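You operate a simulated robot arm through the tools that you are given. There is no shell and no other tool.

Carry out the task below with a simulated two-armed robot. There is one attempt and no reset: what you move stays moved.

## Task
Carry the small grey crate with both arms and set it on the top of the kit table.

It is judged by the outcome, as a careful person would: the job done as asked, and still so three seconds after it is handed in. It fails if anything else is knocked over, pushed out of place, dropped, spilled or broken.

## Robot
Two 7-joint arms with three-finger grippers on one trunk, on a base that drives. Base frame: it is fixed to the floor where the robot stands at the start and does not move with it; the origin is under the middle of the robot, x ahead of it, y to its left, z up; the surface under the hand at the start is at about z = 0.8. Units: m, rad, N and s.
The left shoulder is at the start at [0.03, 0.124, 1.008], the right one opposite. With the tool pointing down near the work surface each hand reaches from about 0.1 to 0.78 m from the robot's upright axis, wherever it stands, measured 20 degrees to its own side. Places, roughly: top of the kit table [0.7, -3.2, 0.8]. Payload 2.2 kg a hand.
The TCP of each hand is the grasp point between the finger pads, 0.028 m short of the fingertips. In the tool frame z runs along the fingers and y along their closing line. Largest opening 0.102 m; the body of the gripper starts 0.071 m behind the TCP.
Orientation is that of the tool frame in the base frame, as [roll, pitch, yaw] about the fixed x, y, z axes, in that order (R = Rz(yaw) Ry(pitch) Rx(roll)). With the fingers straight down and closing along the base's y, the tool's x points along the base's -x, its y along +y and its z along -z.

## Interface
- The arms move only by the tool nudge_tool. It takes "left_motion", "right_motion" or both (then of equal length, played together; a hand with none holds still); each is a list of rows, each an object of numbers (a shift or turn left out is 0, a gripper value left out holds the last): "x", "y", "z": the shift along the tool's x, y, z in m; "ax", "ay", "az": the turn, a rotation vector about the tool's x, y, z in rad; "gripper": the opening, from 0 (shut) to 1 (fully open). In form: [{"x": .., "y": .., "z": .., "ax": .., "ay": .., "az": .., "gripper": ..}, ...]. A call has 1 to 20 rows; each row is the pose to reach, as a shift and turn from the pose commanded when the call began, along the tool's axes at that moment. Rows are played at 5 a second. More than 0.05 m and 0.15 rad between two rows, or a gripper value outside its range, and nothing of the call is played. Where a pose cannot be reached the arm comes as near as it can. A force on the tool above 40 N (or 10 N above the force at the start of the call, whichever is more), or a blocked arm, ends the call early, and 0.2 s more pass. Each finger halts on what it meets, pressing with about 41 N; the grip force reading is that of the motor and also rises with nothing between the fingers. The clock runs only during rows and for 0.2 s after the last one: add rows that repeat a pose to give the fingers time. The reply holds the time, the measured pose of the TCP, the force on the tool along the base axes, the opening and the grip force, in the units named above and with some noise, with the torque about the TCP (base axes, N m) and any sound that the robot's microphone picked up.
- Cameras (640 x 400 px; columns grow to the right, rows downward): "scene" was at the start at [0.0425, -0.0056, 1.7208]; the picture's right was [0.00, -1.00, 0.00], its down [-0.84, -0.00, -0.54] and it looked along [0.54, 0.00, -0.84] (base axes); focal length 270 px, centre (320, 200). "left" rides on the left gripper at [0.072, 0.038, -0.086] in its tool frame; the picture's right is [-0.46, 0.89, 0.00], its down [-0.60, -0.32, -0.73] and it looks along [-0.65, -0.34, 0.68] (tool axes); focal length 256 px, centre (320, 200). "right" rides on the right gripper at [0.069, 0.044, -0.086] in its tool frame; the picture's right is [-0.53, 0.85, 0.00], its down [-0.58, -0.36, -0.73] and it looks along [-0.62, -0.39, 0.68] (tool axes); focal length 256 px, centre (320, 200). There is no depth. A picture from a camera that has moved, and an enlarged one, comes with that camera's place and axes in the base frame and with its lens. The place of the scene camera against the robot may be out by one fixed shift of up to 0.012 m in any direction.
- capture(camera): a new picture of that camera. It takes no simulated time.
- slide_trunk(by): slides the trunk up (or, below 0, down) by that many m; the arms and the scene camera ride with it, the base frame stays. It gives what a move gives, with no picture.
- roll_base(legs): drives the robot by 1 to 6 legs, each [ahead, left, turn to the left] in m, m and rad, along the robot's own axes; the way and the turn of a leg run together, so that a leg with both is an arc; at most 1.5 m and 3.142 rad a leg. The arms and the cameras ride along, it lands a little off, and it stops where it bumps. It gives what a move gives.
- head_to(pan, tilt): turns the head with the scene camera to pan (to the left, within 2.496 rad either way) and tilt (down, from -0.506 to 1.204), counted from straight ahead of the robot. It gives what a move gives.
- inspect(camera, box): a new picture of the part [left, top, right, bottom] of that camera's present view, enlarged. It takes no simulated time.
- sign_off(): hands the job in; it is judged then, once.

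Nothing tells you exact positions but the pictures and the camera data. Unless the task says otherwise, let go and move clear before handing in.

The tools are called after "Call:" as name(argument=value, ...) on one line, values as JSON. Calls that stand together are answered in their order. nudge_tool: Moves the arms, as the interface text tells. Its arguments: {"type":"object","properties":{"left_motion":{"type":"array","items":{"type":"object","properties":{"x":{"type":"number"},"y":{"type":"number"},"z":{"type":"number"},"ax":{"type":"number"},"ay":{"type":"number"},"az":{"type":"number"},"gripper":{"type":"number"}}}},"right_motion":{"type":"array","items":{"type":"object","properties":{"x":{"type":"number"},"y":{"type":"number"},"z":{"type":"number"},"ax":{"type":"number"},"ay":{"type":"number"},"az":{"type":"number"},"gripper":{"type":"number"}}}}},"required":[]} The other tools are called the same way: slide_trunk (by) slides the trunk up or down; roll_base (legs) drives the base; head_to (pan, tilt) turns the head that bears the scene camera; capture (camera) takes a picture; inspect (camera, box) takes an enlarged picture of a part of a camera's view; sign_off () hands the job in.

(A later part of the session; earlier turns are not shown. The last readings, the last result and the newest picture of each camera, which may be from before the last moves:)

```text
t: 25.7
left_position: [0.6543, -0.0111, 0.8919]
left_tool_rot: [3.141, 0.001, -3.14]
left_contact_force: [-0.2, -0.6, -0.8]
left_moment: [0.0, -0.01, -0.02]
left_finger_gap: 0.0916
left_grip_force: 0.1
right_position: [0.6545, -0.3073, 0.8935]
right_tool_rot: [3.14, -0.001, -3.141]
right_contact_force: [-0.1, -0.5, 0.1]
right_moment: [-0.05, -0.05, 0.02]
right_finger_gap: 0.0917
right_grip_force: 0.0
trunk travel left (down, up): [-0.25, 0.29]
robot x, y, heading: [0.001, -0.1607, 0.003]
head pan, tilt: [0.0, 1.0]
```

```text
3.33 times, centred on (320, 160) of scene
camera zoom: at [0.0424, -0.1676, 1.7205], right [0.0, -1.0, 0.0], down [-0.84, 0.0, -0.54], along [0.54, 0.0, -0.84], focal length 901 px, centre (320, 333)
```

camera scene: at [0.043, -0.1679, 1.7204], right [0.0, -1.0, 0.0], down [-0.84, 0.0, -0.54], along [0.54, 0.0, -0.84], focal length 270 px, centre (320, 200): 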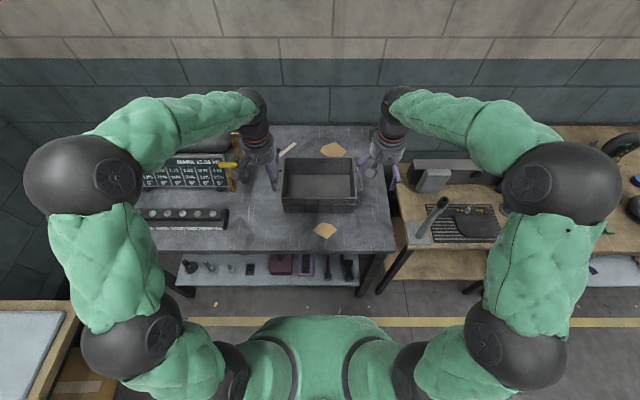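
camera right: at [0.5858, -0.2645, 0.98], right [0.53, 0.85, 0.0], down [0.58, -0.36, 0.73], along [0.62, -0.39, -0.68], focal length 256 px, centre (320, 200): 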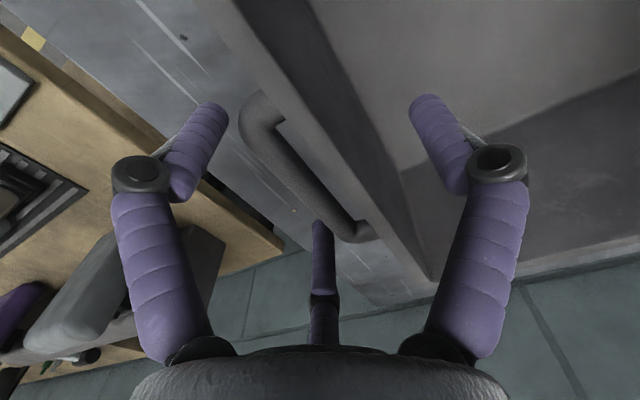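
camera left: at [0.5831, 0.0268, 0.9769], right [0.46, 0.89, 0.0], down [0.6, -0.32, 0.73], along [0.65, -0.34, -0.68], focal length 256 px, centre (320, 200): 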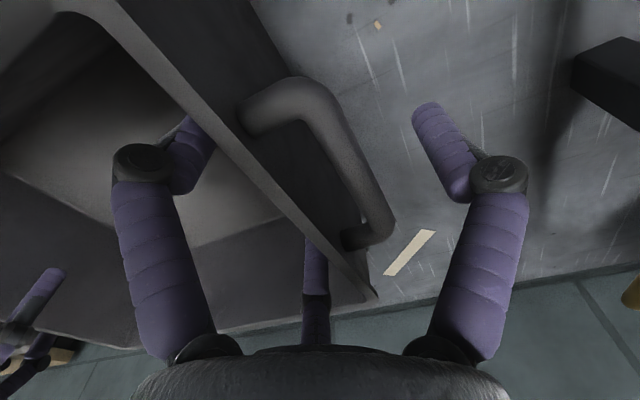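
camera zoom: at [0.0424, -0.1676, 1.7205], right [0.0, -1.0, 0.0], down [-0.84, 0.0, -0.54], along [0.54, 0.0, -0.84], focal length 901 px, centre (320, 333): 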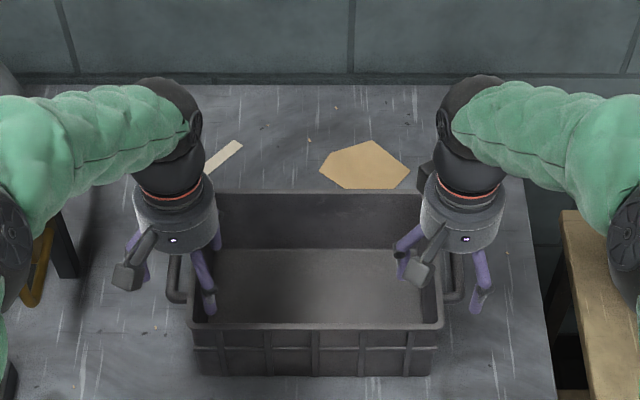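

Both hands straddle the end walls, with inner fingers inside the crate and outer fingers beyond the handle bars, and no contact so far. I'll close both grippers together.

Call:
nudge_tool(left_motion=[{"gripper": 0.6}, {"gripper": 0.45}, {"gripper": 0.3}, {"gripper": 0.15}, {"gripper": 0.0}, {"gripper": 0.0}], right_motion=[{"gripper": 0.6}, {"gripper": 0.45}, {"gripper": 0.3}, {"gripper": 0.15}, {"gripper": 0.0}, {"gripper": 0.0}])

Call:
capture(camera="left")

Call:
capture(camera="right")

Call:
inspect(camera="scene", box=[240, 100, 400, 220])

```text
t: 27.1
left_position: [0.6549, -0.0105, 0.8913]
left_tool_rot: [-3.141, 0.0, -3.139]
left_contact_force: [5.1, 16.1, 0.6]
left_moment: [-1.08, 0.02, -0.04]
left_finger_gap: 0.0514
left_grip_force: 41.4
right_position: [0.6539, -0.3093, 0.8934]
right_tool_rot: [-3.141, -0.001, -3.137]
right_contact_force: [-6.7, -18.6, 6.7]
right_moment: [0.93, -0.03, 1.64]
right_finger_gap: 0.0524
right_grip_force: 41.2
trunk travel left (down, up): [-0.25, 0.29]
robot x, y, heading: [0.0009, -0.162, 0.004]
head pan, tilt: [0.0, 1.0]
```

```text
taken
camera left: at [0.5831, 0.0275, 0.9775], right [0.46, 0.89, 0.0], down [0.6, -0.32, 0.73], along [0.65, -0.34, -0.68], focal length 256 px, centre (320, 200)
```

left: 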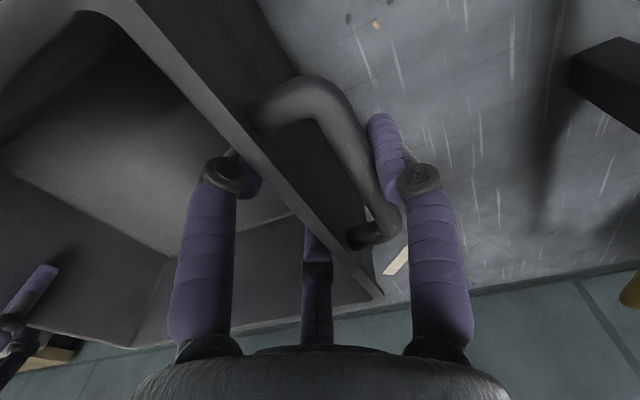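

```text
taken
camera right: at [0.5854, -0.2652, 0.9807], right [0.53, 0.85, 0.0], down [0.58, -0.36, 0.73], along [0.62, -0.39, -0.68], focal length 256 px, centre (320, 200)
```

right: 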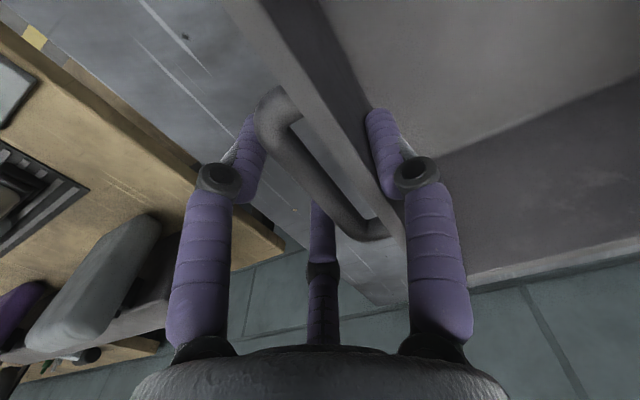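

```text
3.33 times, centred on (320, 160) of scene
camera zoom: at [0.0418, -0.1676, 1.7205], right [0.0, -1.0, 0.0], down [-0.84, 0.0, -0.54], along [0.54, 0.0, -0.84], focal length 901 px, centre (320, 333)
```

zoom: 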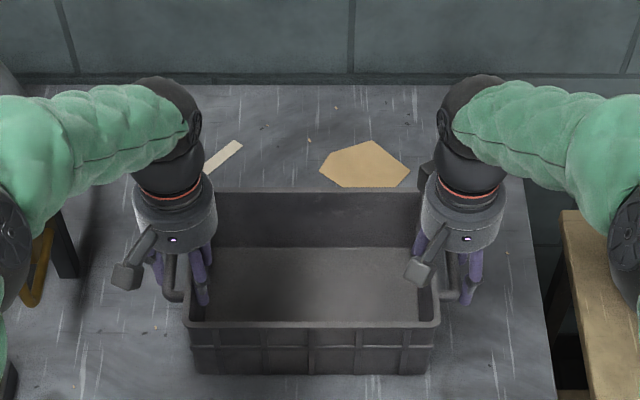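

Both grips hold at 41 N, and the hands squeeze the crate lightly toward each other with about 17 N. I'll ease that by a couple of millimetres, then try a small lift.

Call:
nudge_tool(left_motion=[{"y": 0.001}, {"y": 0.002}, {"y": 0.002}], right_motion=[{"y": -0.001}, {"y": -0.002}, {"y": -0.002}])

Call:
nudge_tool(left_motion=[{"z": -0.005}, {"z": -0.01}, {"z": -0.015}, {"z": -0.02}, {"z": -0.02}], right_motion=[{"z": -0.005}, {"z": -0.01}, {"z": -0.015}, {"z": -0.02}, {"z": -0.02}])

Call:
capture(camera="scene")

Call:
inspect(camera="scene", box=[240, 100, 400, 220])

```text
t: 27.9
left_position: [0.6549, -0.0101, 0.8923]
left_tool_rot: [3.141, 0.002, -3.137]
left_contact_force: [11.4, -0.1, 0.1]
left_moment: [-0.82, -0.53, 0.8]
left_finger_gap: 0.0511
left_grip_force: 40.7
right_position: [0.6551, -0.3088, 0.8953]
right_tool_rot: [3.139, 0.0, -3.138]
right_contact_force: [-10.5, -3.1, 13.1]
right_moment: [1.43, 0.65, 2.29]
right_finger_gap: 0.0526
right_grip_force: 40.9
trunk travel left (down, up): [-0.25, 0.29]
robot x, y, heading: [-0.0008, -0.1621, 0.002]
head pan, tilt: [0.0, 1.0]
```

```text
t: 29.1
left_position: [0.6541, -0.0096, 0.9114]
left_tool_rot: [-3.14, 0.001, -3.14]
left_contact_force: [5.8, -1.4, 0.0]
left_moment: [-0.26, 0.32, 0.34]
left_finger_gap: 0.0523
left_grip_force: 41.1
right_position: [0.6559, -0.3088, 0.9116]
right_tool_rot: [-3.141, -0.003, -3.138]
right_contact_force: [-4.7, -0.1, 0.0]
right_moment: [0.17, -0.31, 1.17]
right_finger_gap: 0.0524
right_grip_force: 41.0
trunk travel left (down, up): [-0.25, 0.29]
robot x, y, heading: [0.005, -0.1587, 0.003]
head pan, tilt: [0.0, 1.0]
```

```text
taken
camera scene: at [0.0429, -0.1675, 1.7204], right [0.0, -1.0, 0.0], down [-0.84, 0.0, -0.54], along [0.54, 0.0, -0.84], focal length 270 px, centre (320, 200)
```

scene: 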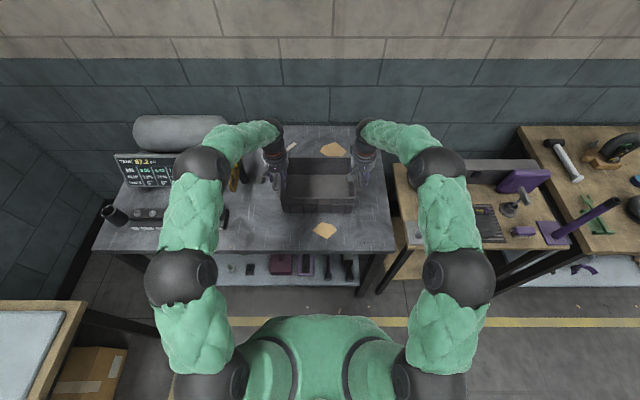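

```text
3.33 times, centred on (320, 160) of scene
camera zoom: at [0.0429, -0.1675, 1.7204], right [0.0, -1.0, 0.0], down [-0.84, 0.0, -0.54], along [0.54, 0.0, -0.84], focal length 901 px, centre (320, 333)
```

zoom: 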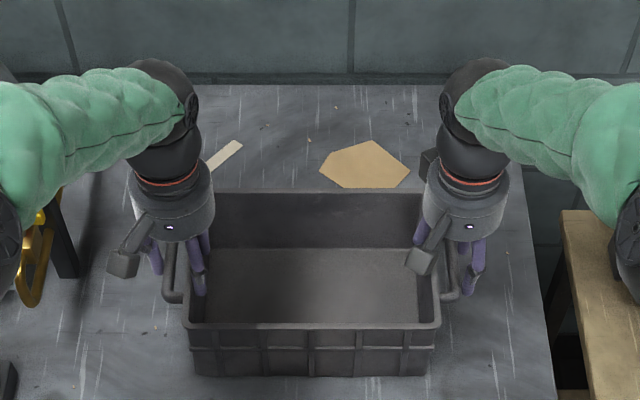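

I'm not sure the crate came up with the hands, so I'll check it against both hand cameras.

Call:
capture(camera="left")

Call:
capture(camera="right")

Call:
inspect(camera="scene", box=[270, 140, 370, 220])

```text
taken
camera left: at [0.5827, 0.0279, 0.9981], right [0.46, 0.89, 0.0], down [0.6, -0.32, 0.73], along [0.65, -0.34, -0.68], focal length 256 px, centre (320, 200)
```

left: 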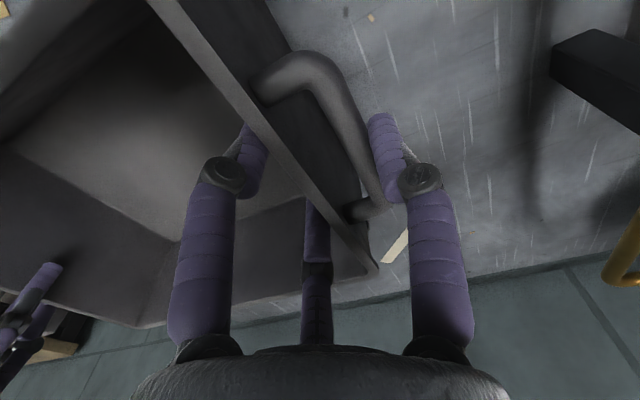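

```text
taken
camera right: at [0.5864, -0.2654, 0.9989], right [0.53, 0.85, 0.0], down [0.58, -0.36, 0.73], along [0.62, -0.39, -0.68], focal length 256 px, centre (320, 200)
```

right: 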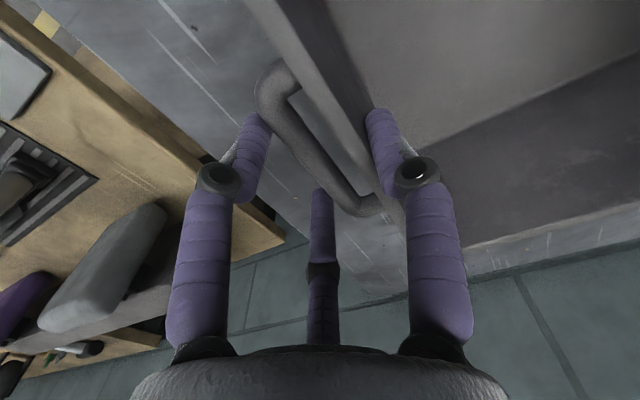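

```text
5.00 times, centred on (320, 180) of scene
camera zoom: at [0.0429, -0.1675, 1.7204], right [0.0, -1.0, 0.0], down [-0.84, 0.0, -0.54], along [0.54, 0.0, -0.84], focal length 1351 px, centre (320, 300)
```

zoom: 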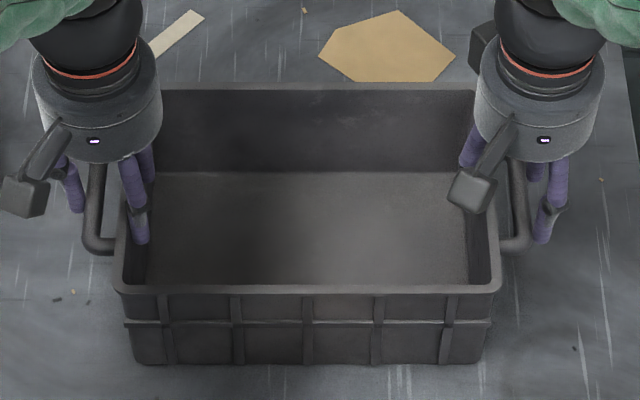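

The hand cameras show the crate is still on the bench: the rim stays at z≈0.912 while the hands slid up about 2 cm. I'll go back down and a little deeper, then test the hold in small steps while watching the forces.

Call:
nudge_tool(left_motion=[{"z": 0.0, "gripper": 0.9}, {"z": 0.0, "gripper": 0.9}, {"z": 0.0, "gripper": 0.9}], right_motion=[{"z": 0.0, "gripper": 0.9}, {"z": 0.0, "gripper": 0.9}, {"z": 0.0, "gripper": 0.9}])

Call:
capture(camera="left")

Call:
capture(camera="right")

Call:
inspect(camera="scene", box=[240, 100, 400, 220])

```text
t: 29.9
left_position: [0.6545, -0.0102, 0.9118]
left_tool_rot: [-3.141, 0.0, -3.138]
left_contact_force: [-0.3, -0.1, -0.5]
left_moment: [-0.02, -0.01, -0.03]
left_finger_gap: 0.0915
left_grip_force: 0.1
right_position: [0.6564, -0.3087, 0.913]
right_tool_rot: [-3.141, 0.0, -3.139]
right_contact_force: [0.1, -0.4, 0.0]
right_moment: [0.01, 0.05, 0.01]
right_finger_gap: 0.0919
right_grip_force: 0.2
trunk travel left (down, up): [-0.25, 0.29]
robot x, y, heading: [0.0041, -0.162, 0.006]
head pan, tilt: [0.0, 1.0]
```

```text
taken
camera left: at [0.5824, 0.0281, 0.9982], right [0.46, 0.89, 0.0], down [0.6, -0.32, 0.73], along [0.65, -0.34, -0.68], focal length 256 px, centre (320, 200)
```

left: 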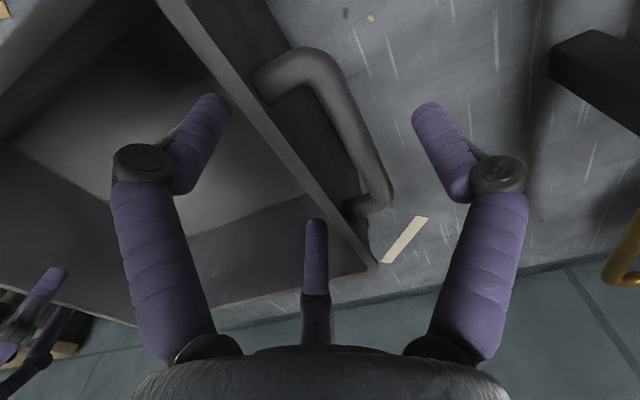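

```text
taken
camera right: at [0.5867, -0.2657, 0.9995], right [0.53, 0.85, 0.0], down [0.58, -0.36, 0.73], along [0.62, -0.39, -0.68], focal length 256 px, centre (320, 200)
```

right: 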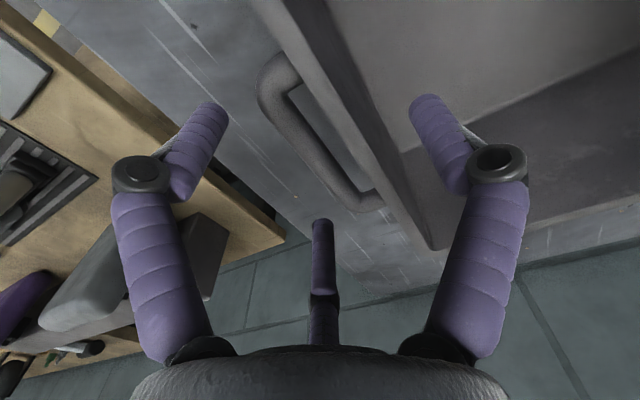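

```text
3.33 times, centred on (320, 160) of scene
camera zoom: at [0.0425, -0.1676, 1.7205], right [0.0, -1.0, 0.0], down [-0.84, 0.0, -0.54], along [0.54, 0.0, -0.84], focal length 901 px, centre (320, 333)
```

zoom: 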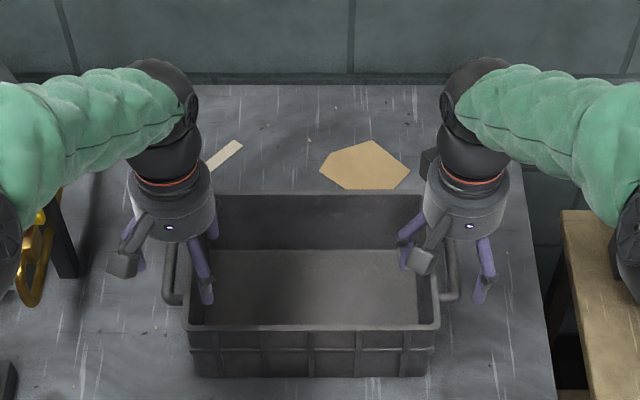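

Opening released everything cleanly, and the crate has only shifted a few millimetres. I'll regrip slightly deeper and lift in tiny steps, watching the load on each hand.

Call:
nudge_tool(left_motion=[{"z": 0.01}, {"z": 0.02}, {"z": 0.03}, {"z": 0.03}], right_motion=[{"z": 0.01}, {"z": 0.02}, {"z": 0.03}, {"z": 0.03}])

Call:
nudge_tool(left_motion=[{"gripper": 0.6}, {"gripper": 0.45}, {"gripper": 0.3}, {"gripper": 0.0}, {"gripper": 0.0}, {"gripper": 0.0}, {"gripper": 0.0}], right_motion=[{"gripper": 0.6}, {"gripper": 0.45}, {"gripper": 0.3}, {"gripper": 0.0}, {"gripper": 0.0}, {"gripper": 0.0}, {"gripper": 0.0}])

Call:
nudge_tool(left_motion=[{"z": -0.002}, {"z": -0.004}], right_motion=[{"z": -0.002}, {"z": -0.004}])

```text
t: 30.9
left_position: [0.6547, -0.0108, 0.8809]
left_tool_rot: [-3.141, 0.001, -3.138]
left_contact_force: [-0.8, -0.3, 0.4]
left_moment: [0.03, -0.01, 0.0]
left_finger_gap: 0.0918
left_grip_force: 0.0
right_position: [0.6554, -0.3092, 0.8844]
right_tool_rot: [-3.141, 0.0, -3.14]
right_contact_force: [0.0, 0.2, -0.5]
right_moment: [0.04, 0.01, -0.01]
right_finger_gap: 0.0917
right_grip_force: 0.0
trunk travel left (down, up): [-0.25, 0.29]
robot x, y, heading: [0.0023, -0.1602, -0.003]
head pan, tilt: [0.0, 1.0]
```

```text
t: 32.5
left_position: [0.6556, -0.0107, 0.8811]
left_tool_rot: [-3.139, 0.0, -3.139]
left_contact_force: [4.4, -9.1, 0.3]
left_moment: [-2.0, 0.01, 0.05]
left_finger_gap: 0.0509
left_grip_force: 40.6
right_position: [0.6553, -0.3074, 0.8835]
right_tool_rot: [-3.141, -0.001, -3.14]
right_contact_force: [-2.5, 10.2, 4.5]
right_moment: [1.84, -0.1, 1.39]
right_finger_gap: 0.0518
right_grip_force: 40.8
trunk travel left (down, up): [-0.25, 0.29]
robot x, y, heading: [0.0003, -0.1624, -0.001]
head pan, tilt: [0.0, 1.0]
```

```text
t: 33.1
left_position: [0.6533, -0.0116, 0.8846]
left_tool_rot: [3.141, 0.001, -3.141]
left_contact_force: [7.5, -14.5, -5.5]
left_moment: [-1.29, 0.37, 0.4]
left_finger_gap: 0.0509
left_grip_force: 40.8
right_position: [0.656, -0.3086, 0.8876]
right_tool_rot: [3.141, -0.004, -3.139]
right_contact_force: [-8.4, 14.0, 0.9]
right_moment: [2.4, -0.37, 1.85]
right_finger_gap: 0.0521
right_grip_force: 40.3
trunk travel left (down, up): [-0.25, 0.29]
robot x, y, heading: [-0.0017, -0.1612, 0.004]
head pan, tilt: [0.0, 1.0]
```

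After 4 mm of lift, some load is starting to come on. I'll keep going in small steps.

Call:
nudge_tool(left_motion=[{"z": -0.002}, {"z": -0.004}], right_motion=[{"z": -0.002}, {"z": -0.004}])

Call:
nudge_tool(left_motion=[{"z": -0.002}, {"z": -0.004}], right_motion=[{"z": -0.002}, {"z": -0.004}])

Call:
inspect(camera="scene", box=[270, 140, 370, 220])

Call:
capture(camera="left")

Call:
capture(camera="right")

```text
t: 33.7
left_position: [0.654, -0.0121, 0.8892]
left_tool_rot: [-3.14, 0.0, -3.141]
left_contact_force: [5.6, -27.4, -3.0]
left_moment: [-1.57, -0.17, 0.43]
left_finger_gap: 0.0506
left_grip_force: 41.6
right_position: [0.6561, -0.3105, 0.8914]
right_tool_rot: [3.138, -0.002, -3.138]
right_contact_force: [-5.9, 27.6, -2.0]
right_moment: [1.67, 0.18, 1.23]
right_finger_gap: 0.052
right_grip_force: 40.9
trunk travel left (down, up): [-0.25, 0.29]
robot x, y, heading: [0.0007, -0.1652, 0.0]
head pan, tilt: [0.0, 1.0]
```

```text
t: 34.3
left_position: [0.6544, -0.0099, 0.8945]
left_tool_rot: [-3.139, 0.0, -3.137]
left_contact_force: [6.8, -32.9, -4.0]
left_moment: [-1.24, -0.58, 0.57]
left_finger_gap: 0.0507
left_grip_force: 41.5
right_position: [0.6559, -0.3091, 0.8963]
right_tool_rot: [3.138, 0.0, -3.14]
right_contact_force: [-6.9, 33.1, -0.6]
right_moment: [1.96, 0.6, 1.48]
right_finger_gap: 0.0522
right_grip_force: 41.3
trunk travel left (down, up): [-0.25, 0.29]
robot x, y, heading: [0.0016, -0.1615, 0.001]
head pan, tilt: [0.0, 1.0]
```

```text
5.00 times, centred on (320, 180) of scene
camera zoom: at [0.0429, -0.1675, 1.7204], right [0.0, -1.0, 0.0], down [-0.84, 0.0, -0.54], along [0.54, 0.0, -0.84], focal length 1351 px, centre (320, 300)
```

zoom: 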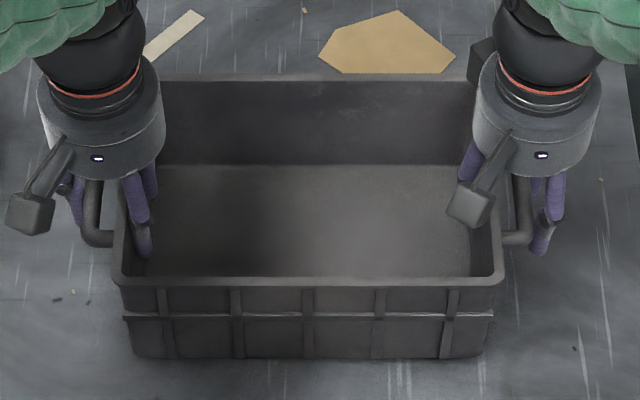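

```text
taken
camera left: at [0.582, 0.0276, 0.9803], right [0.46, 0.89, 0.0], down [0.6, -0.31, 0.73], along [0.65, -0.34, -0.68], focal length 256 px, centre (320, 200)
```

left: 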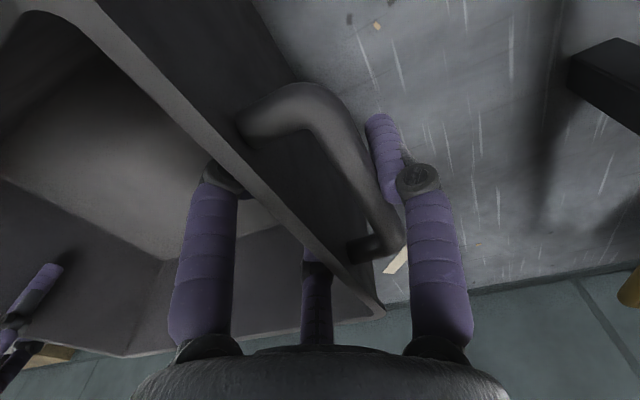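

```text
taken
camera right: at [0.5868, -0.2659, 0.9825], right [0.53, 0.85, 0.0], down [0.58, -0.37, 0.73], along [0.62, -0.39, -0.69], focal length 256 px, centre (320, 200)
```

right: 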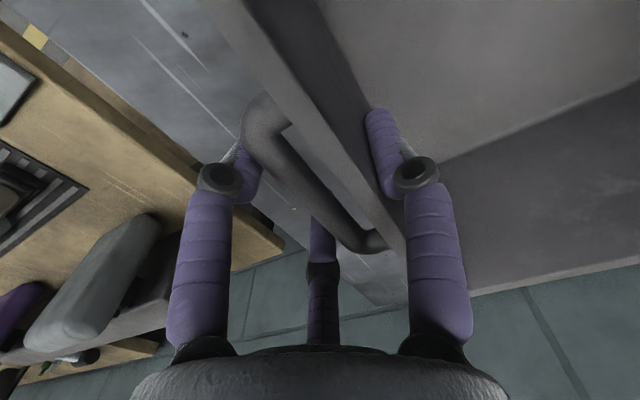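

The crate is now about 1 cm off the bench and weighs only about half a kilogram. The hands are pulling it apart with about 33 N, so I'll bring them 1.5 mm closer together to relieve that and check it holds.

Call:
nudge_tool(left_motion=[{"y": -0.001}, {"y": -0.0015}, {"y": -0.0015}], right_motion=[{"y": 0.001}, {"y": 0.0015}, {"y": 0.0015}])

Call:
nudge_tool(left_motion=[{"z": -0.003}, {"z": -0.006}, {"z": -0.006}], right_motion=[{"z": -0.003}, {"z": -0.006}, {"z": -0.006}])

Call:
inspect(camera="scene", box=[270, 140, 370, 220])

Call:
capture(camera="left")

Call:
capture(camera="right")

```text
t: 35.1
left_position: [0.6557, -0.0113, 0.895]
left_tool_rot: [3.141, -0.002, -3.137]
left_contact_force: [6.0, -20.4, -3.5]
left_moment: [-1.74, -0.39, 0.02]
left_finger_gap: 0.0507
left_grip_force: 40.8
right_position: [0.6559, -0.308, 0.896]
right_tool_rot: [3.141, 0.0, -3.14]
right_contact_force: [-6.0, 20.7, -0.7]
right_moment: [2.13, 0.41, 1.58]
right_finger_gap: 0.0522
right_grip_force: 41.2
trunk travel left (down, up): [-0.25, 0.29]
robot x, y, heading: [0.002, -0.1566, 0.002]
head pan, tilt: [0.0, 1.0]
```

```text
t: 35.9
left_position: [0.6539, -0.0112, 0.8998]
left_tool_rot: [-3.141, 0.0, -3.139]
left_contact_force: [8.8, -18.9, -4.9]
left_moment: [-1.33, 0.02, 0.94]
left_finger_gap: 0.0506
left_grip_force: 41.1
right_position: [0.6569, -0.3091, 0.9015]
right_tool_rot: [-3.141, -0.001, -3.14]
right_contact_force: [-8.8, 18.7, 0.3]
right_moment: [2.16, 0.0, 1.69]
right_finger_gap: 0.0525
right_grip_force: 40.9
trunk travel left (down, up): [-0.25, 0.29]
robot x, y, heading: [0.0001, -0.1655, 0.001]
head pan, tilt: [0.0, 1.0]
```

```text
5.00 times, centred on (320, 180) of scene
camera zoom: at [0.043, -0.1676, 1.7204], right [0.0, -1.0, 0.0], down [-0.84, 0.0, -0.54], along [0.54, 0.0, -0.84], focal length 1351 px, centre (320, 300)
```

zoom: 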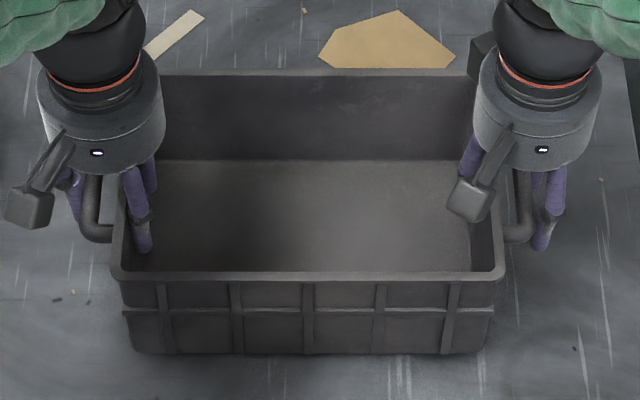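

```text
taken
camera left: at [0.5826, 0.0272, 0.9859], right [0.46, 0.89, 0.0], down [0.6, -0.32, 0.73], along [0.65, -0.34, -0.68], focal length 256 px, centre (320, 200)
```

left: 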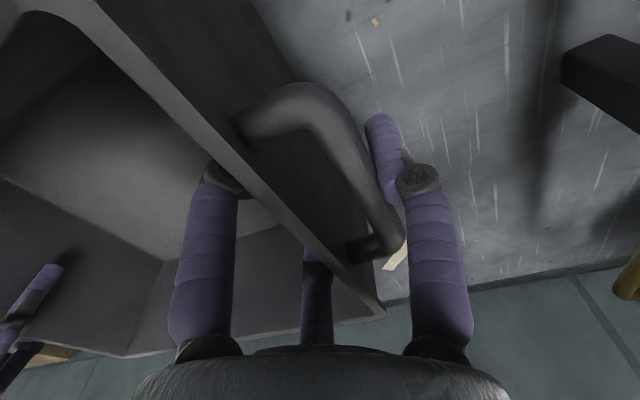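

```text
taken
camera right: at [0.5877, -0.2658, 0.9873], right [0.53, 0.85, 0.0], down [0.58, -0.36, 0.73], along [0.62, -0.39, -0.68], focal length 256 px, centre (320, 200)
```

right: 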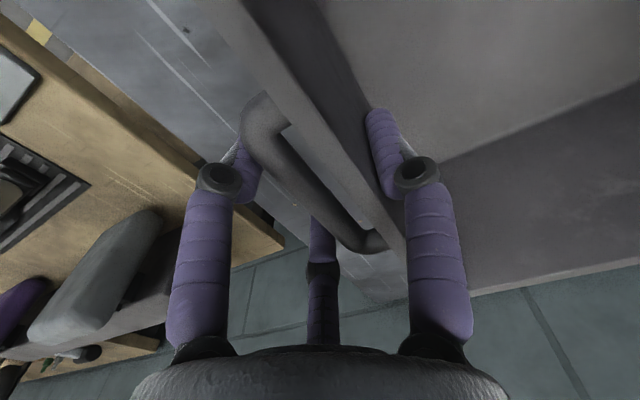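

The crate now rises rigidly with both hands, with about 5 N of load in total. I'll lift further, slowly.

Call:
nudge_tool(left_motion=[{"z": -0.006}, {"z": -0.012}, {"z": -0.018}, {"z": -0.024}, {"z": -0.03}, {"z": -0.036}, {"z": -0.04}, {"z": -0.04}], right_motion=[{"z": -0.006}, {"z": -0.012}, {"z": -0.018}, {"z": -0.024}, {"z": -0.03}, {"z": -0.036}, {"z": -0.04}, {"z": -0.04}])

Call:
inspect(camera="scene", box=[240, 100, 400, 220])

Call:
capture(camera="left")

Call:
capture(camera="right")

```text
t: 37.7
left_position: [0.6548, -0.0111, 0.9392]
left_tool_rot: [-3.141, 0.001, -3.139]
left_contact_force: [6.3, -9.6, 1.2]
left_moment: [-2.55, 0.21, 0.51]
left_finger_gap: 0.0511
left_grip_force: 40.8
right_position: [0.6572, -0.3091, 0.9413]
right_tool_rot: [-3.14, -0.002, 3.141]
right_contact_force: [-6.1, 10.3, -6.1]
right_moment: [1.64, -0.16, 1.34]
right_finger_gap: 0.0521
right_grip_force: 41.3
trunk travel left (down, up): [-0.25, 0.29]
robot x, y, heading: [-0.0002, -0.1643, 0.004]
head pan, tilt: [0.0, 1.0]
```

```text
3.33 times, centred on (320, 160) of scene
camera zoom: at [0.0431, -0.1676, 1.7204], right [0.0, -1.0, 0.0], down [-0.84, 0.0, -0.54], along [0.54, 0.0, -0.84], focal length 901 px, centre (320, 333)
```

zoom: 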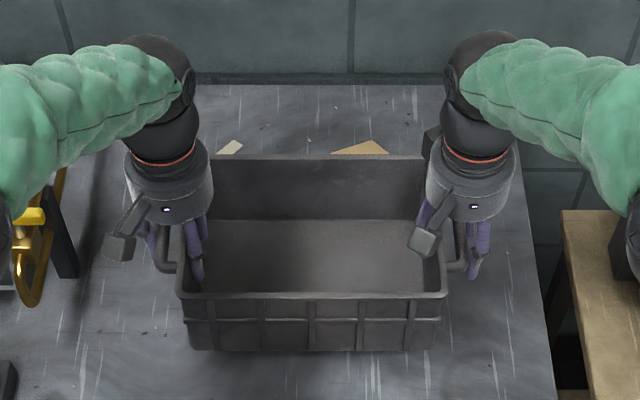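

```text
taken
camera left: at [0.5827, 0.0271, 1.0254], right [0.46, 0.89, 0.0], down [0.6, -0.32, 0.73], along [0.65, -0.34, -0.68], focal length 256 px, centre (320, 200)
```

left: 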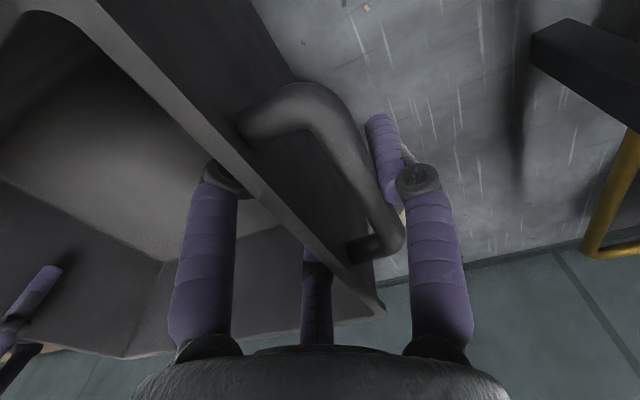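

```text
taken
camera right: at [0.5876, -0.2657, 1.0282], right [0.53, 0.85, 0.0], down [0.58, -0.36, 0.73], along [0.62, -0.39, -0.68], focal length 256 px, centre (320, 200)
```

right: 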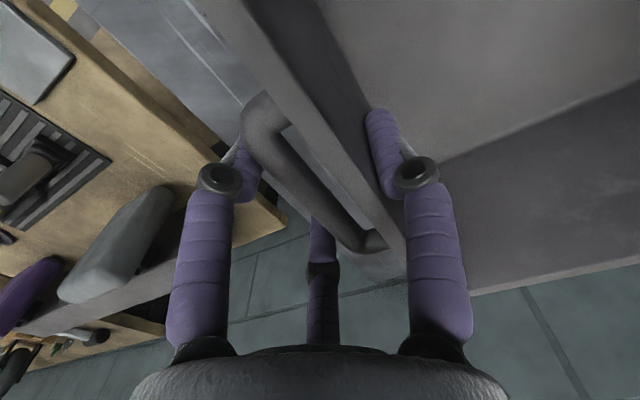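

The crate is securely held about 5–6 cm up and moves with the hands. I'll raise the trunk for extra clearance, which keeps the arm geometry and the grip unchanged.

Call:
slide_trunk(by=0.1)

Call:
capture(camera="scene")

Call:
capture(camera="left")

Call:
capture(camera="right")

```text
t: 39.0
left_position: [0.6547, -0.0098, 1.0383]
left_tool_rot: [3.141, -0.001, -3.14]
left_contact_force: [7.9, -2.4, -2.2]
left_moment: [-2.0, -0.16, 0.52]
left_finger_gap: 0.0507
left_grip_force: 41.2
right_position: [0.6588, -0.3089, 1.0401]
right_tool_rot: [-3.14, -0.001, -3.14]
right_contact_force: [-7.5, 2.1, -2.7]
right_moment: [1.74, 0.23, 1.72]
right_finger_gap: 0.052
right_grip_force: 40.9
trunk travel left (down, up): [-0.35, 0.19]
robot x, y, heading: [0.0028, -0.16, 0.005]
head pan, tilt: [0.0, 1.0]
```

```text
taken
camera scene: at [0.0434, -0.1675, 1.8203], right [0.0, -1.0, 0.0], down [-0.84, 0.0, -0.54], along [0.54, 0.0, -0.84], focal length 270 px, centre (320, 200)
```

scene: 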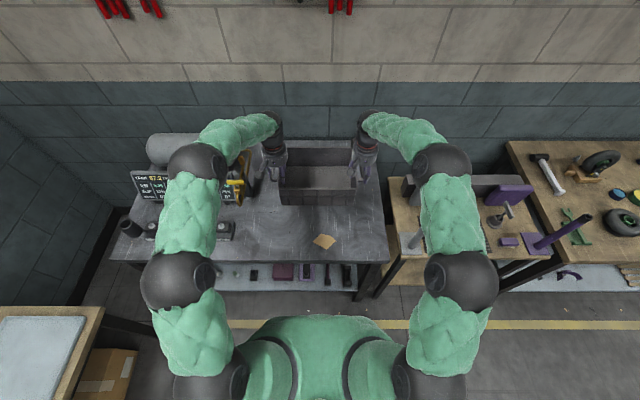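

```text
taken
camera left: at [0.5827, 0.0271, 1.1248], right [0.46, 0.89, 0.0], down [0.61, -0.32, 0.73], along [0.65, -0.34, -0.68], focal length 256 px, centre (320, 200)
```

left: 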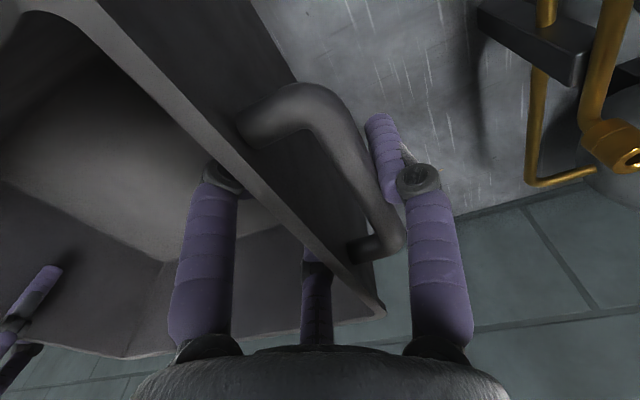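

```text
taken
camera right: at [0.5877, -0.2656, 1.1275], right [0.53, 0.85, 0.0], down [0.58, -0.36, 0.73], along [0.62, -0.39, -0.68], focal length 256 px, centre (320, 200)
```

right: 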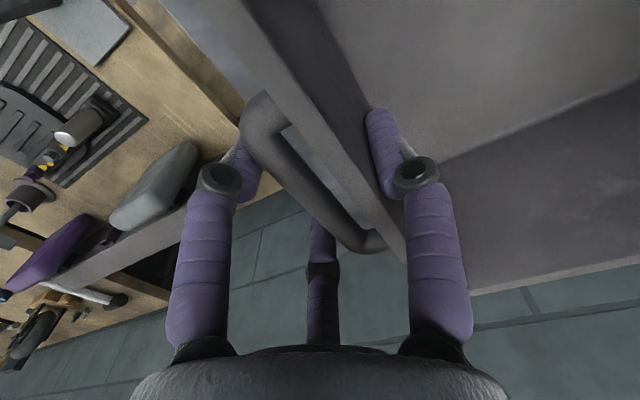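

Everything is steady. I'll back away from the bench, starting with a small leg to see how the grip rides.

Call:
roll_base(legs=[[-0.1, 0.0, 0.0]])

Call:
capture(camera="left")

Call:
capture(camera="right")

```text
t: 40.2
left_position: [0.5526, -0.012, 1.0399]
left_tool_rot: [-3.141, 0.002, 3.141]
left_contact_force: [6.4, 2.3, -1.8]
left_moment: [-1.9, -0.16, 0.39]
left_finger_gap: 0.0509
left_grip_force: 40.8
right_position: [0.5537, -0.3097, 1.0425]
right_tool_rot: [3.141, 0.0, -3.139]
right_contact_force: [-7.6, -2.5, -2.5]
right_moment: [1.59, 0.16, 1.76]
right_finger_gap: 0.0525
right_grip_force: 41.5
trunk travel left (down, up): [-0.35, 0.19]
robot x, y, heading: [-0.1011, -0.162, 0.001]
head pan, tilt: [0.0, 1.0]
```

```text
taken
camera left: at [0.4797, 0.0259, 1.1257], right [0.46, 0.89, 0.0], down [0.6, -0.32, 0.73], along [0.65, -0.34, -0.68], focal length 256 px, centre (320, 200)
```

left: 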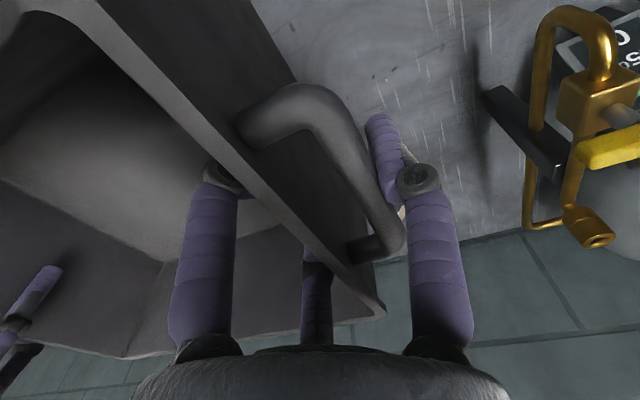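

```text
taken
camera right: at [0.4842, -0.2668, 1.1283], right [0.53, 0.85, 0.0], down [0.58, -0.36, 0.73], along [0.62, -0.39, -0.68], focal length 256 px, centre (320, 200)
```

right: 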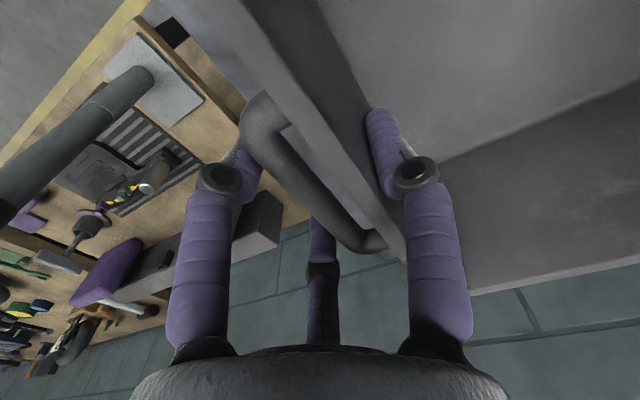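

The grip held through the drive. I'll back up to about x=-0.42, then look along the aisle.

Call:
roll_base(legs=[[-0.32, 0.0, 0.0]])

Call:
head_to(pan=-1.4, tilt=0.6)

Call:
capture(camera="scene")

Call:
head_to(pan=-1.9, tilt=0.9)

Call:
capture(camera="scene")

Call:
head_to(pan=-0.7, tilt=0.9)

Call:
capture(camera="scene")

```text
t: 42.3
left_position: [0.2293, -0.0076, 1.0399]
left_tool_rot: [-3.14, 0.002, -3.131]
left_contact_force: [4.7, 3.1, -2.2]
left_moment: [-1.76, -0.18, -0.12]
left_finger_gap: 0.0505
left_grip_force: 40.9
right_position: [0.2326, -0.3057, 1.0415]
right_tool_rot: [3.14, -0.002, -3.13]
right_contact_force: [-5.7, -2.1, -2.7]
right_moment: [1.64, 0.18, 1.74]
right_finger_gap: 0.0522
right_grip_force: 41.4
trunk travel left (down, up): [-0.35, 0.19]
robot x, y, heading: [-0.4233, -0.1668, 0.006]
head pan, tilt: [0.0, 1.0]
```

```text
t: 43.9
left_position: [0.2294, -0.008, 1.0393]
left_tool_rot: [3.141, 0.002, -3.131]
left_contact_force: [3.6, 1.8, -3.4]
left_moment: [-1.5, 0.07, -0.63]
left_finger_gap: 0.0505
left_grip_force: 41.3
right_position: [0.2329, -0.3066, 1.0414]
right_tool_rot: [-3.141, -0.003, -3.13]
right_contact_force: [-3.5, -2.0, -1.6]
right_moment: [1.8, -0.11, 1.71]
right_finger_gap: 0.0522
right_grip_force: 41.0
trunk travel left (down, up): [-0.35, 0.19]
robot x, y, heading: [-0.4221, -0.1657, 0.008]
head pan, tilt: [-1.4, 0.6]
```

```text
taken
camera scene: at [-0.4349, -0.2565, 1.8525], right [-0.98, -0.18, 0.0], down [-0.1, 0.56, -0.82], along [0.15, -0.81, -0.57], focal length 270 px, centre (320, 200)
```

scene: 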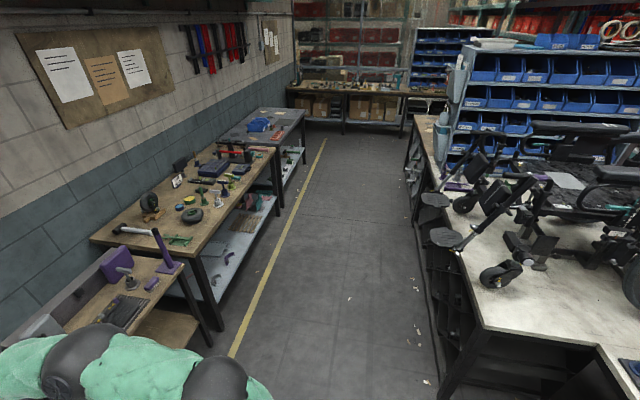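

```text
t: 44.8
left_position: [0.2299, -0.008, 1.0397]
left_tool_rot: [3.14, 0.001, -3.132]
left_contact_force: [4.4, 2.1, -2.1]
left_moment: [-1.62, -0.14, -0.51]
left_finger_gap: 0.0509
left_grip_force: 41.5
right_position: [0.2331, -0.306, 1.0419]
right_tool_rot: [3.141, -0.004, -3.132]
right_contact_force: [-4.5, -2.2, -2.7]
right_moment: [1.69, 0.16, 1.69]
right_finger_gap: 0.0521
right_grip_force: 40.4
trunk travel left (down, up): [-0.35, 0.19]
robot x, y, heading: [-0.4218, -0.1617, 0.006]
head pan, tilt: [-1.901, 0.901]
```

```text
taken
camera scene: at [-0.4745, -0.2413, 1.8278], right [-0.95, 0.31, 0.0], down [0.25, 0.74, -0.62], along [-0.2, -0.59, -0.78], focal length 270 px, centre (320, 200)
```

scene: 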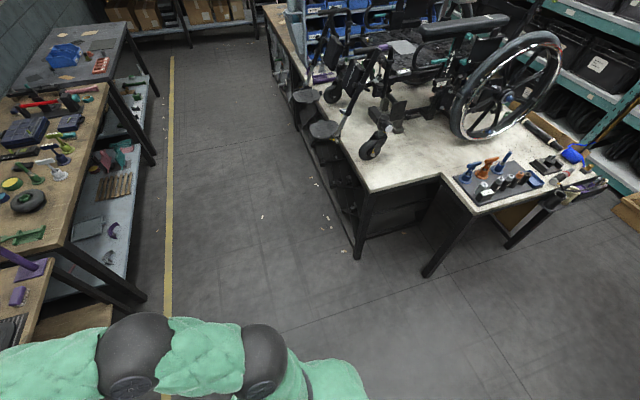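

```text
t: 46.2
left_position: [0.2296, -0.0085, 1.0401]
left_tool_rot: [3.141, 0.002, -3.131]
left_contact_force: [4.0, 2.3, -2.5]
left_moment: [-1.74, -0.24, -0.43]
left_finger_gap: 0.0508
left_grip_force: 41.0
right_position: [0.233, -0.3062, 1.0407]
right_tool_rot: [-3.141, -0.001, -3.131]
right_contact_force: [-4.8, -2.4, -2.9]
right_moment: [1.66, 0.28, 1.76]
right_finger_gap: 0.0521
right_grip_force: 40.5
trunk travel left (down, up): [-0.35, 0.19]
robot x, y, heading: [-0.4236, -0.1636, 0.012]
head pan, tilt: [-0.7, 0.901]
```

```text
taken
camera scene: at [-0.3926, -0.2177, 1.8277], right [-0.64, -0.77, 0.0], down [-0.6, 0.5, -0.62], along [0.48, -0.4, -0.78], focal length 270 px, centre (320, 200)
```

scene: 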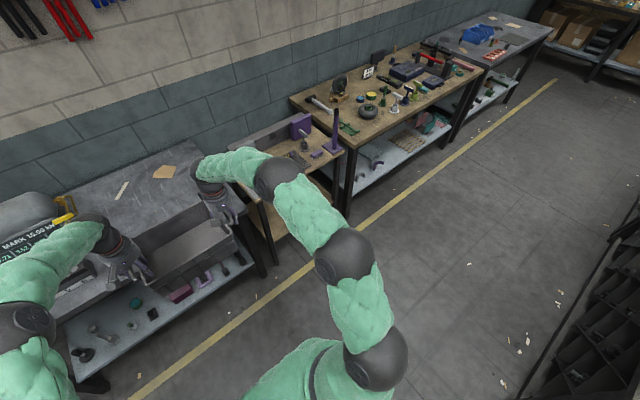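

The aisle is clear. The purple lever tip at (0.47, -1.05) and the overhanging footrests at x≈-0.77 both clear me at this position. I'll drive right along the aisle in stages.

Call:
roll_base(legs=[[0.0, -0.8, -0.008]])

Call:
capture(camera="scene")

Call:
capture(camera="left")

Call:
capture(camera="right")

```text
t: 50.5
left_position: [0.2308, -0.8273, 1.038]
left_tool_rot: [3.141, 0.001, 3.126]
left_contact_force: [4.3, 1.1, -2.8]
left_moment: [-1.72, 0.14, -0.39]
left_finger_gap: 0.0509
left_grip_force: 41.0
right_position: [0.227, -1.1252, 1.0409]
right_tool_rot: [-3.141, -0.002, 3.126]
right_contact_force: [-3.9, -2.0, -1.6]
right_moment: [1.76, -0.09, 1.62]
right_finger_gap: 0.0522
right_grip_force: 41.4
trunk travel left (down, up): [-0.35, 0.19]
robot x, y, heading: [-0.4281, -0.9638, -0.023]
head pan, tilt: [-0.7, 0.901]
```

```text
taken
camera scene: at [-0.3969, -1.0213, 1.8276], right [-0.66, -0.75, 0.0], down [-0.59, 0.52, -0.62], along [0.47, -0.41, -0.78], focal length 270 px, centre (320, 200)
```

scene: 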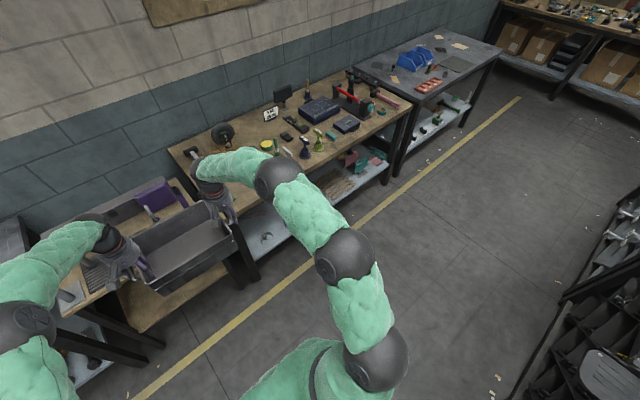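

```text
taken
camera left: at [0.1591, -0.7883, 1.1255], right [0.48, 0.88, 0.0], down [0.6, -0.33, 0.73], along [0.64, -0.35, -0.68], focal length 256 px, centre (320, 200)
```

left: 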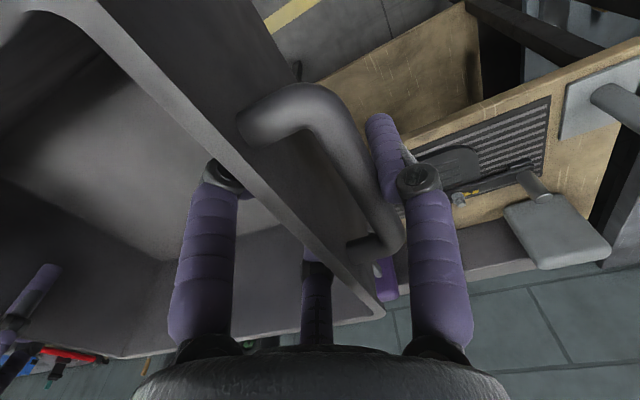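

```text
taken
camera right: at [0.158, -1.081, 1.1275], right [0.55, 0.84, 0.0], down [0.57, -0.37, 0.73], along [0.61, -0.4, -0.68], focal length 256 px, centre (320, 200)
```

right: 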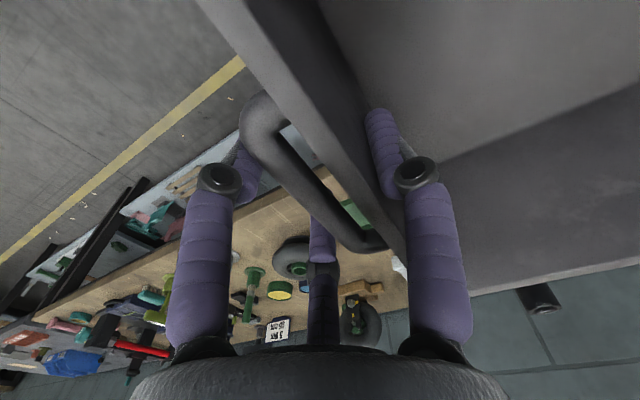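

The grip is unchanged and the heading drifted slightly. I'll continue with a small heading correction and move slightly away from the wheelchair side.

Call:
roll_base(legs=[[0.02, -0.7, 0.018]])

Call:
capture(camera="scene")

Call:
capture(camera="left")

Call:
capture(camera="right")

```text
t: 54.3
left_position: [0.2378, -1.5308, 1.0393]
left_tool_rot: [-3.141, 0.001, 3.12]
left_contact_force: [4.3, 1.1, -2.2]
left_moment: [-1.65, -0.14, -0.56]
left_finger_gap: 0.0506
left_grip_force: 41.1
right_position: [0.2327, -1.8282, 1.0404]
right_tool_rot: [-3.141, -0.003, 3.121]
right_contact_force: [-3.6, -1.5, -2.1]
right_moment: [1.69, 0.14, 1.74]
right_finger_gap: 0.0517
right_grip_force: 40.9
trunk travel left (down, up): [-0.35, 0.19]
robot x, y, heading: [-0.423, -1.6634, -0.021]
head pan, tilt: [-0.7, 0.901]
```

```text
taken
camera scene: at [-0.3905, -1.7209, 1.8276], right [-0.66, -0.75, 0.0], down [-0.59, 0.52, -0.62], along [0.47, -0.41, -0.78], focal length 270 px, centre (320, 200)
```

scene: 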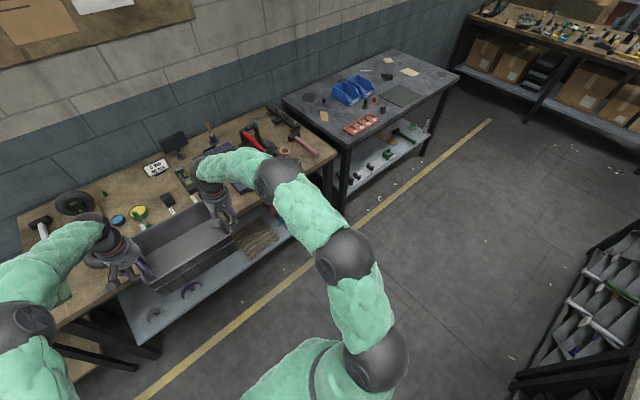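

```text
taken
camera left: at [0.1667, -1.4904, 1.1255], right [0.48, 0.88, 0.0], down [0.6, -0.33, 0.73], along [0.64, -0.35, -0.68], focal length 256 px, centre (320, 200)
```

left: 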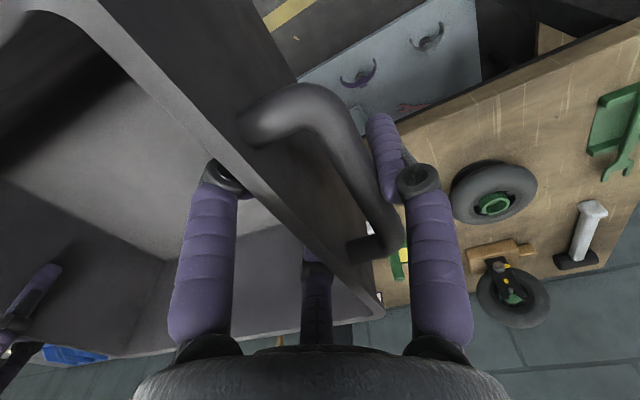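

```text
taken
camera right: at [0.164, -1.7832, 1.1274], right [0.55, 0.83, 0.0], down [0.57, -0.38, 0.73], along [0.61, -0.4, -0.68], focal length 256 px, centre (320, 200)
```

right: 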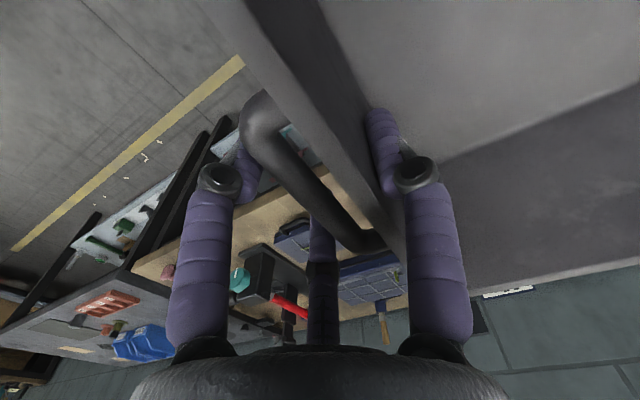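

Still steady, and the kit table is coming into clear view. I'll zoom in to map its free space.

Call:
inspect(camera="scene", box=[260, 30, 480, 180])

```text
2.67 times, centred on (370, 105) of scene
camera zoom: at [-0.3905, -1.7209, 1.8276], right [-0.66, -0.75, 0.0], down [-0.59, 0.52, -0.62], along [0.47, -0.41, -0.78], focal length 721 px, centre (187, 453)
```

zoom: 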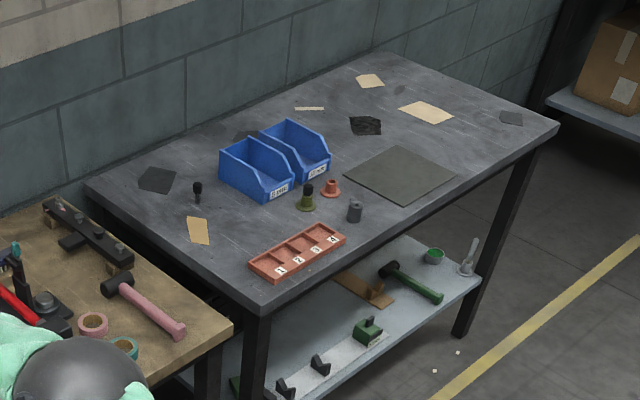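

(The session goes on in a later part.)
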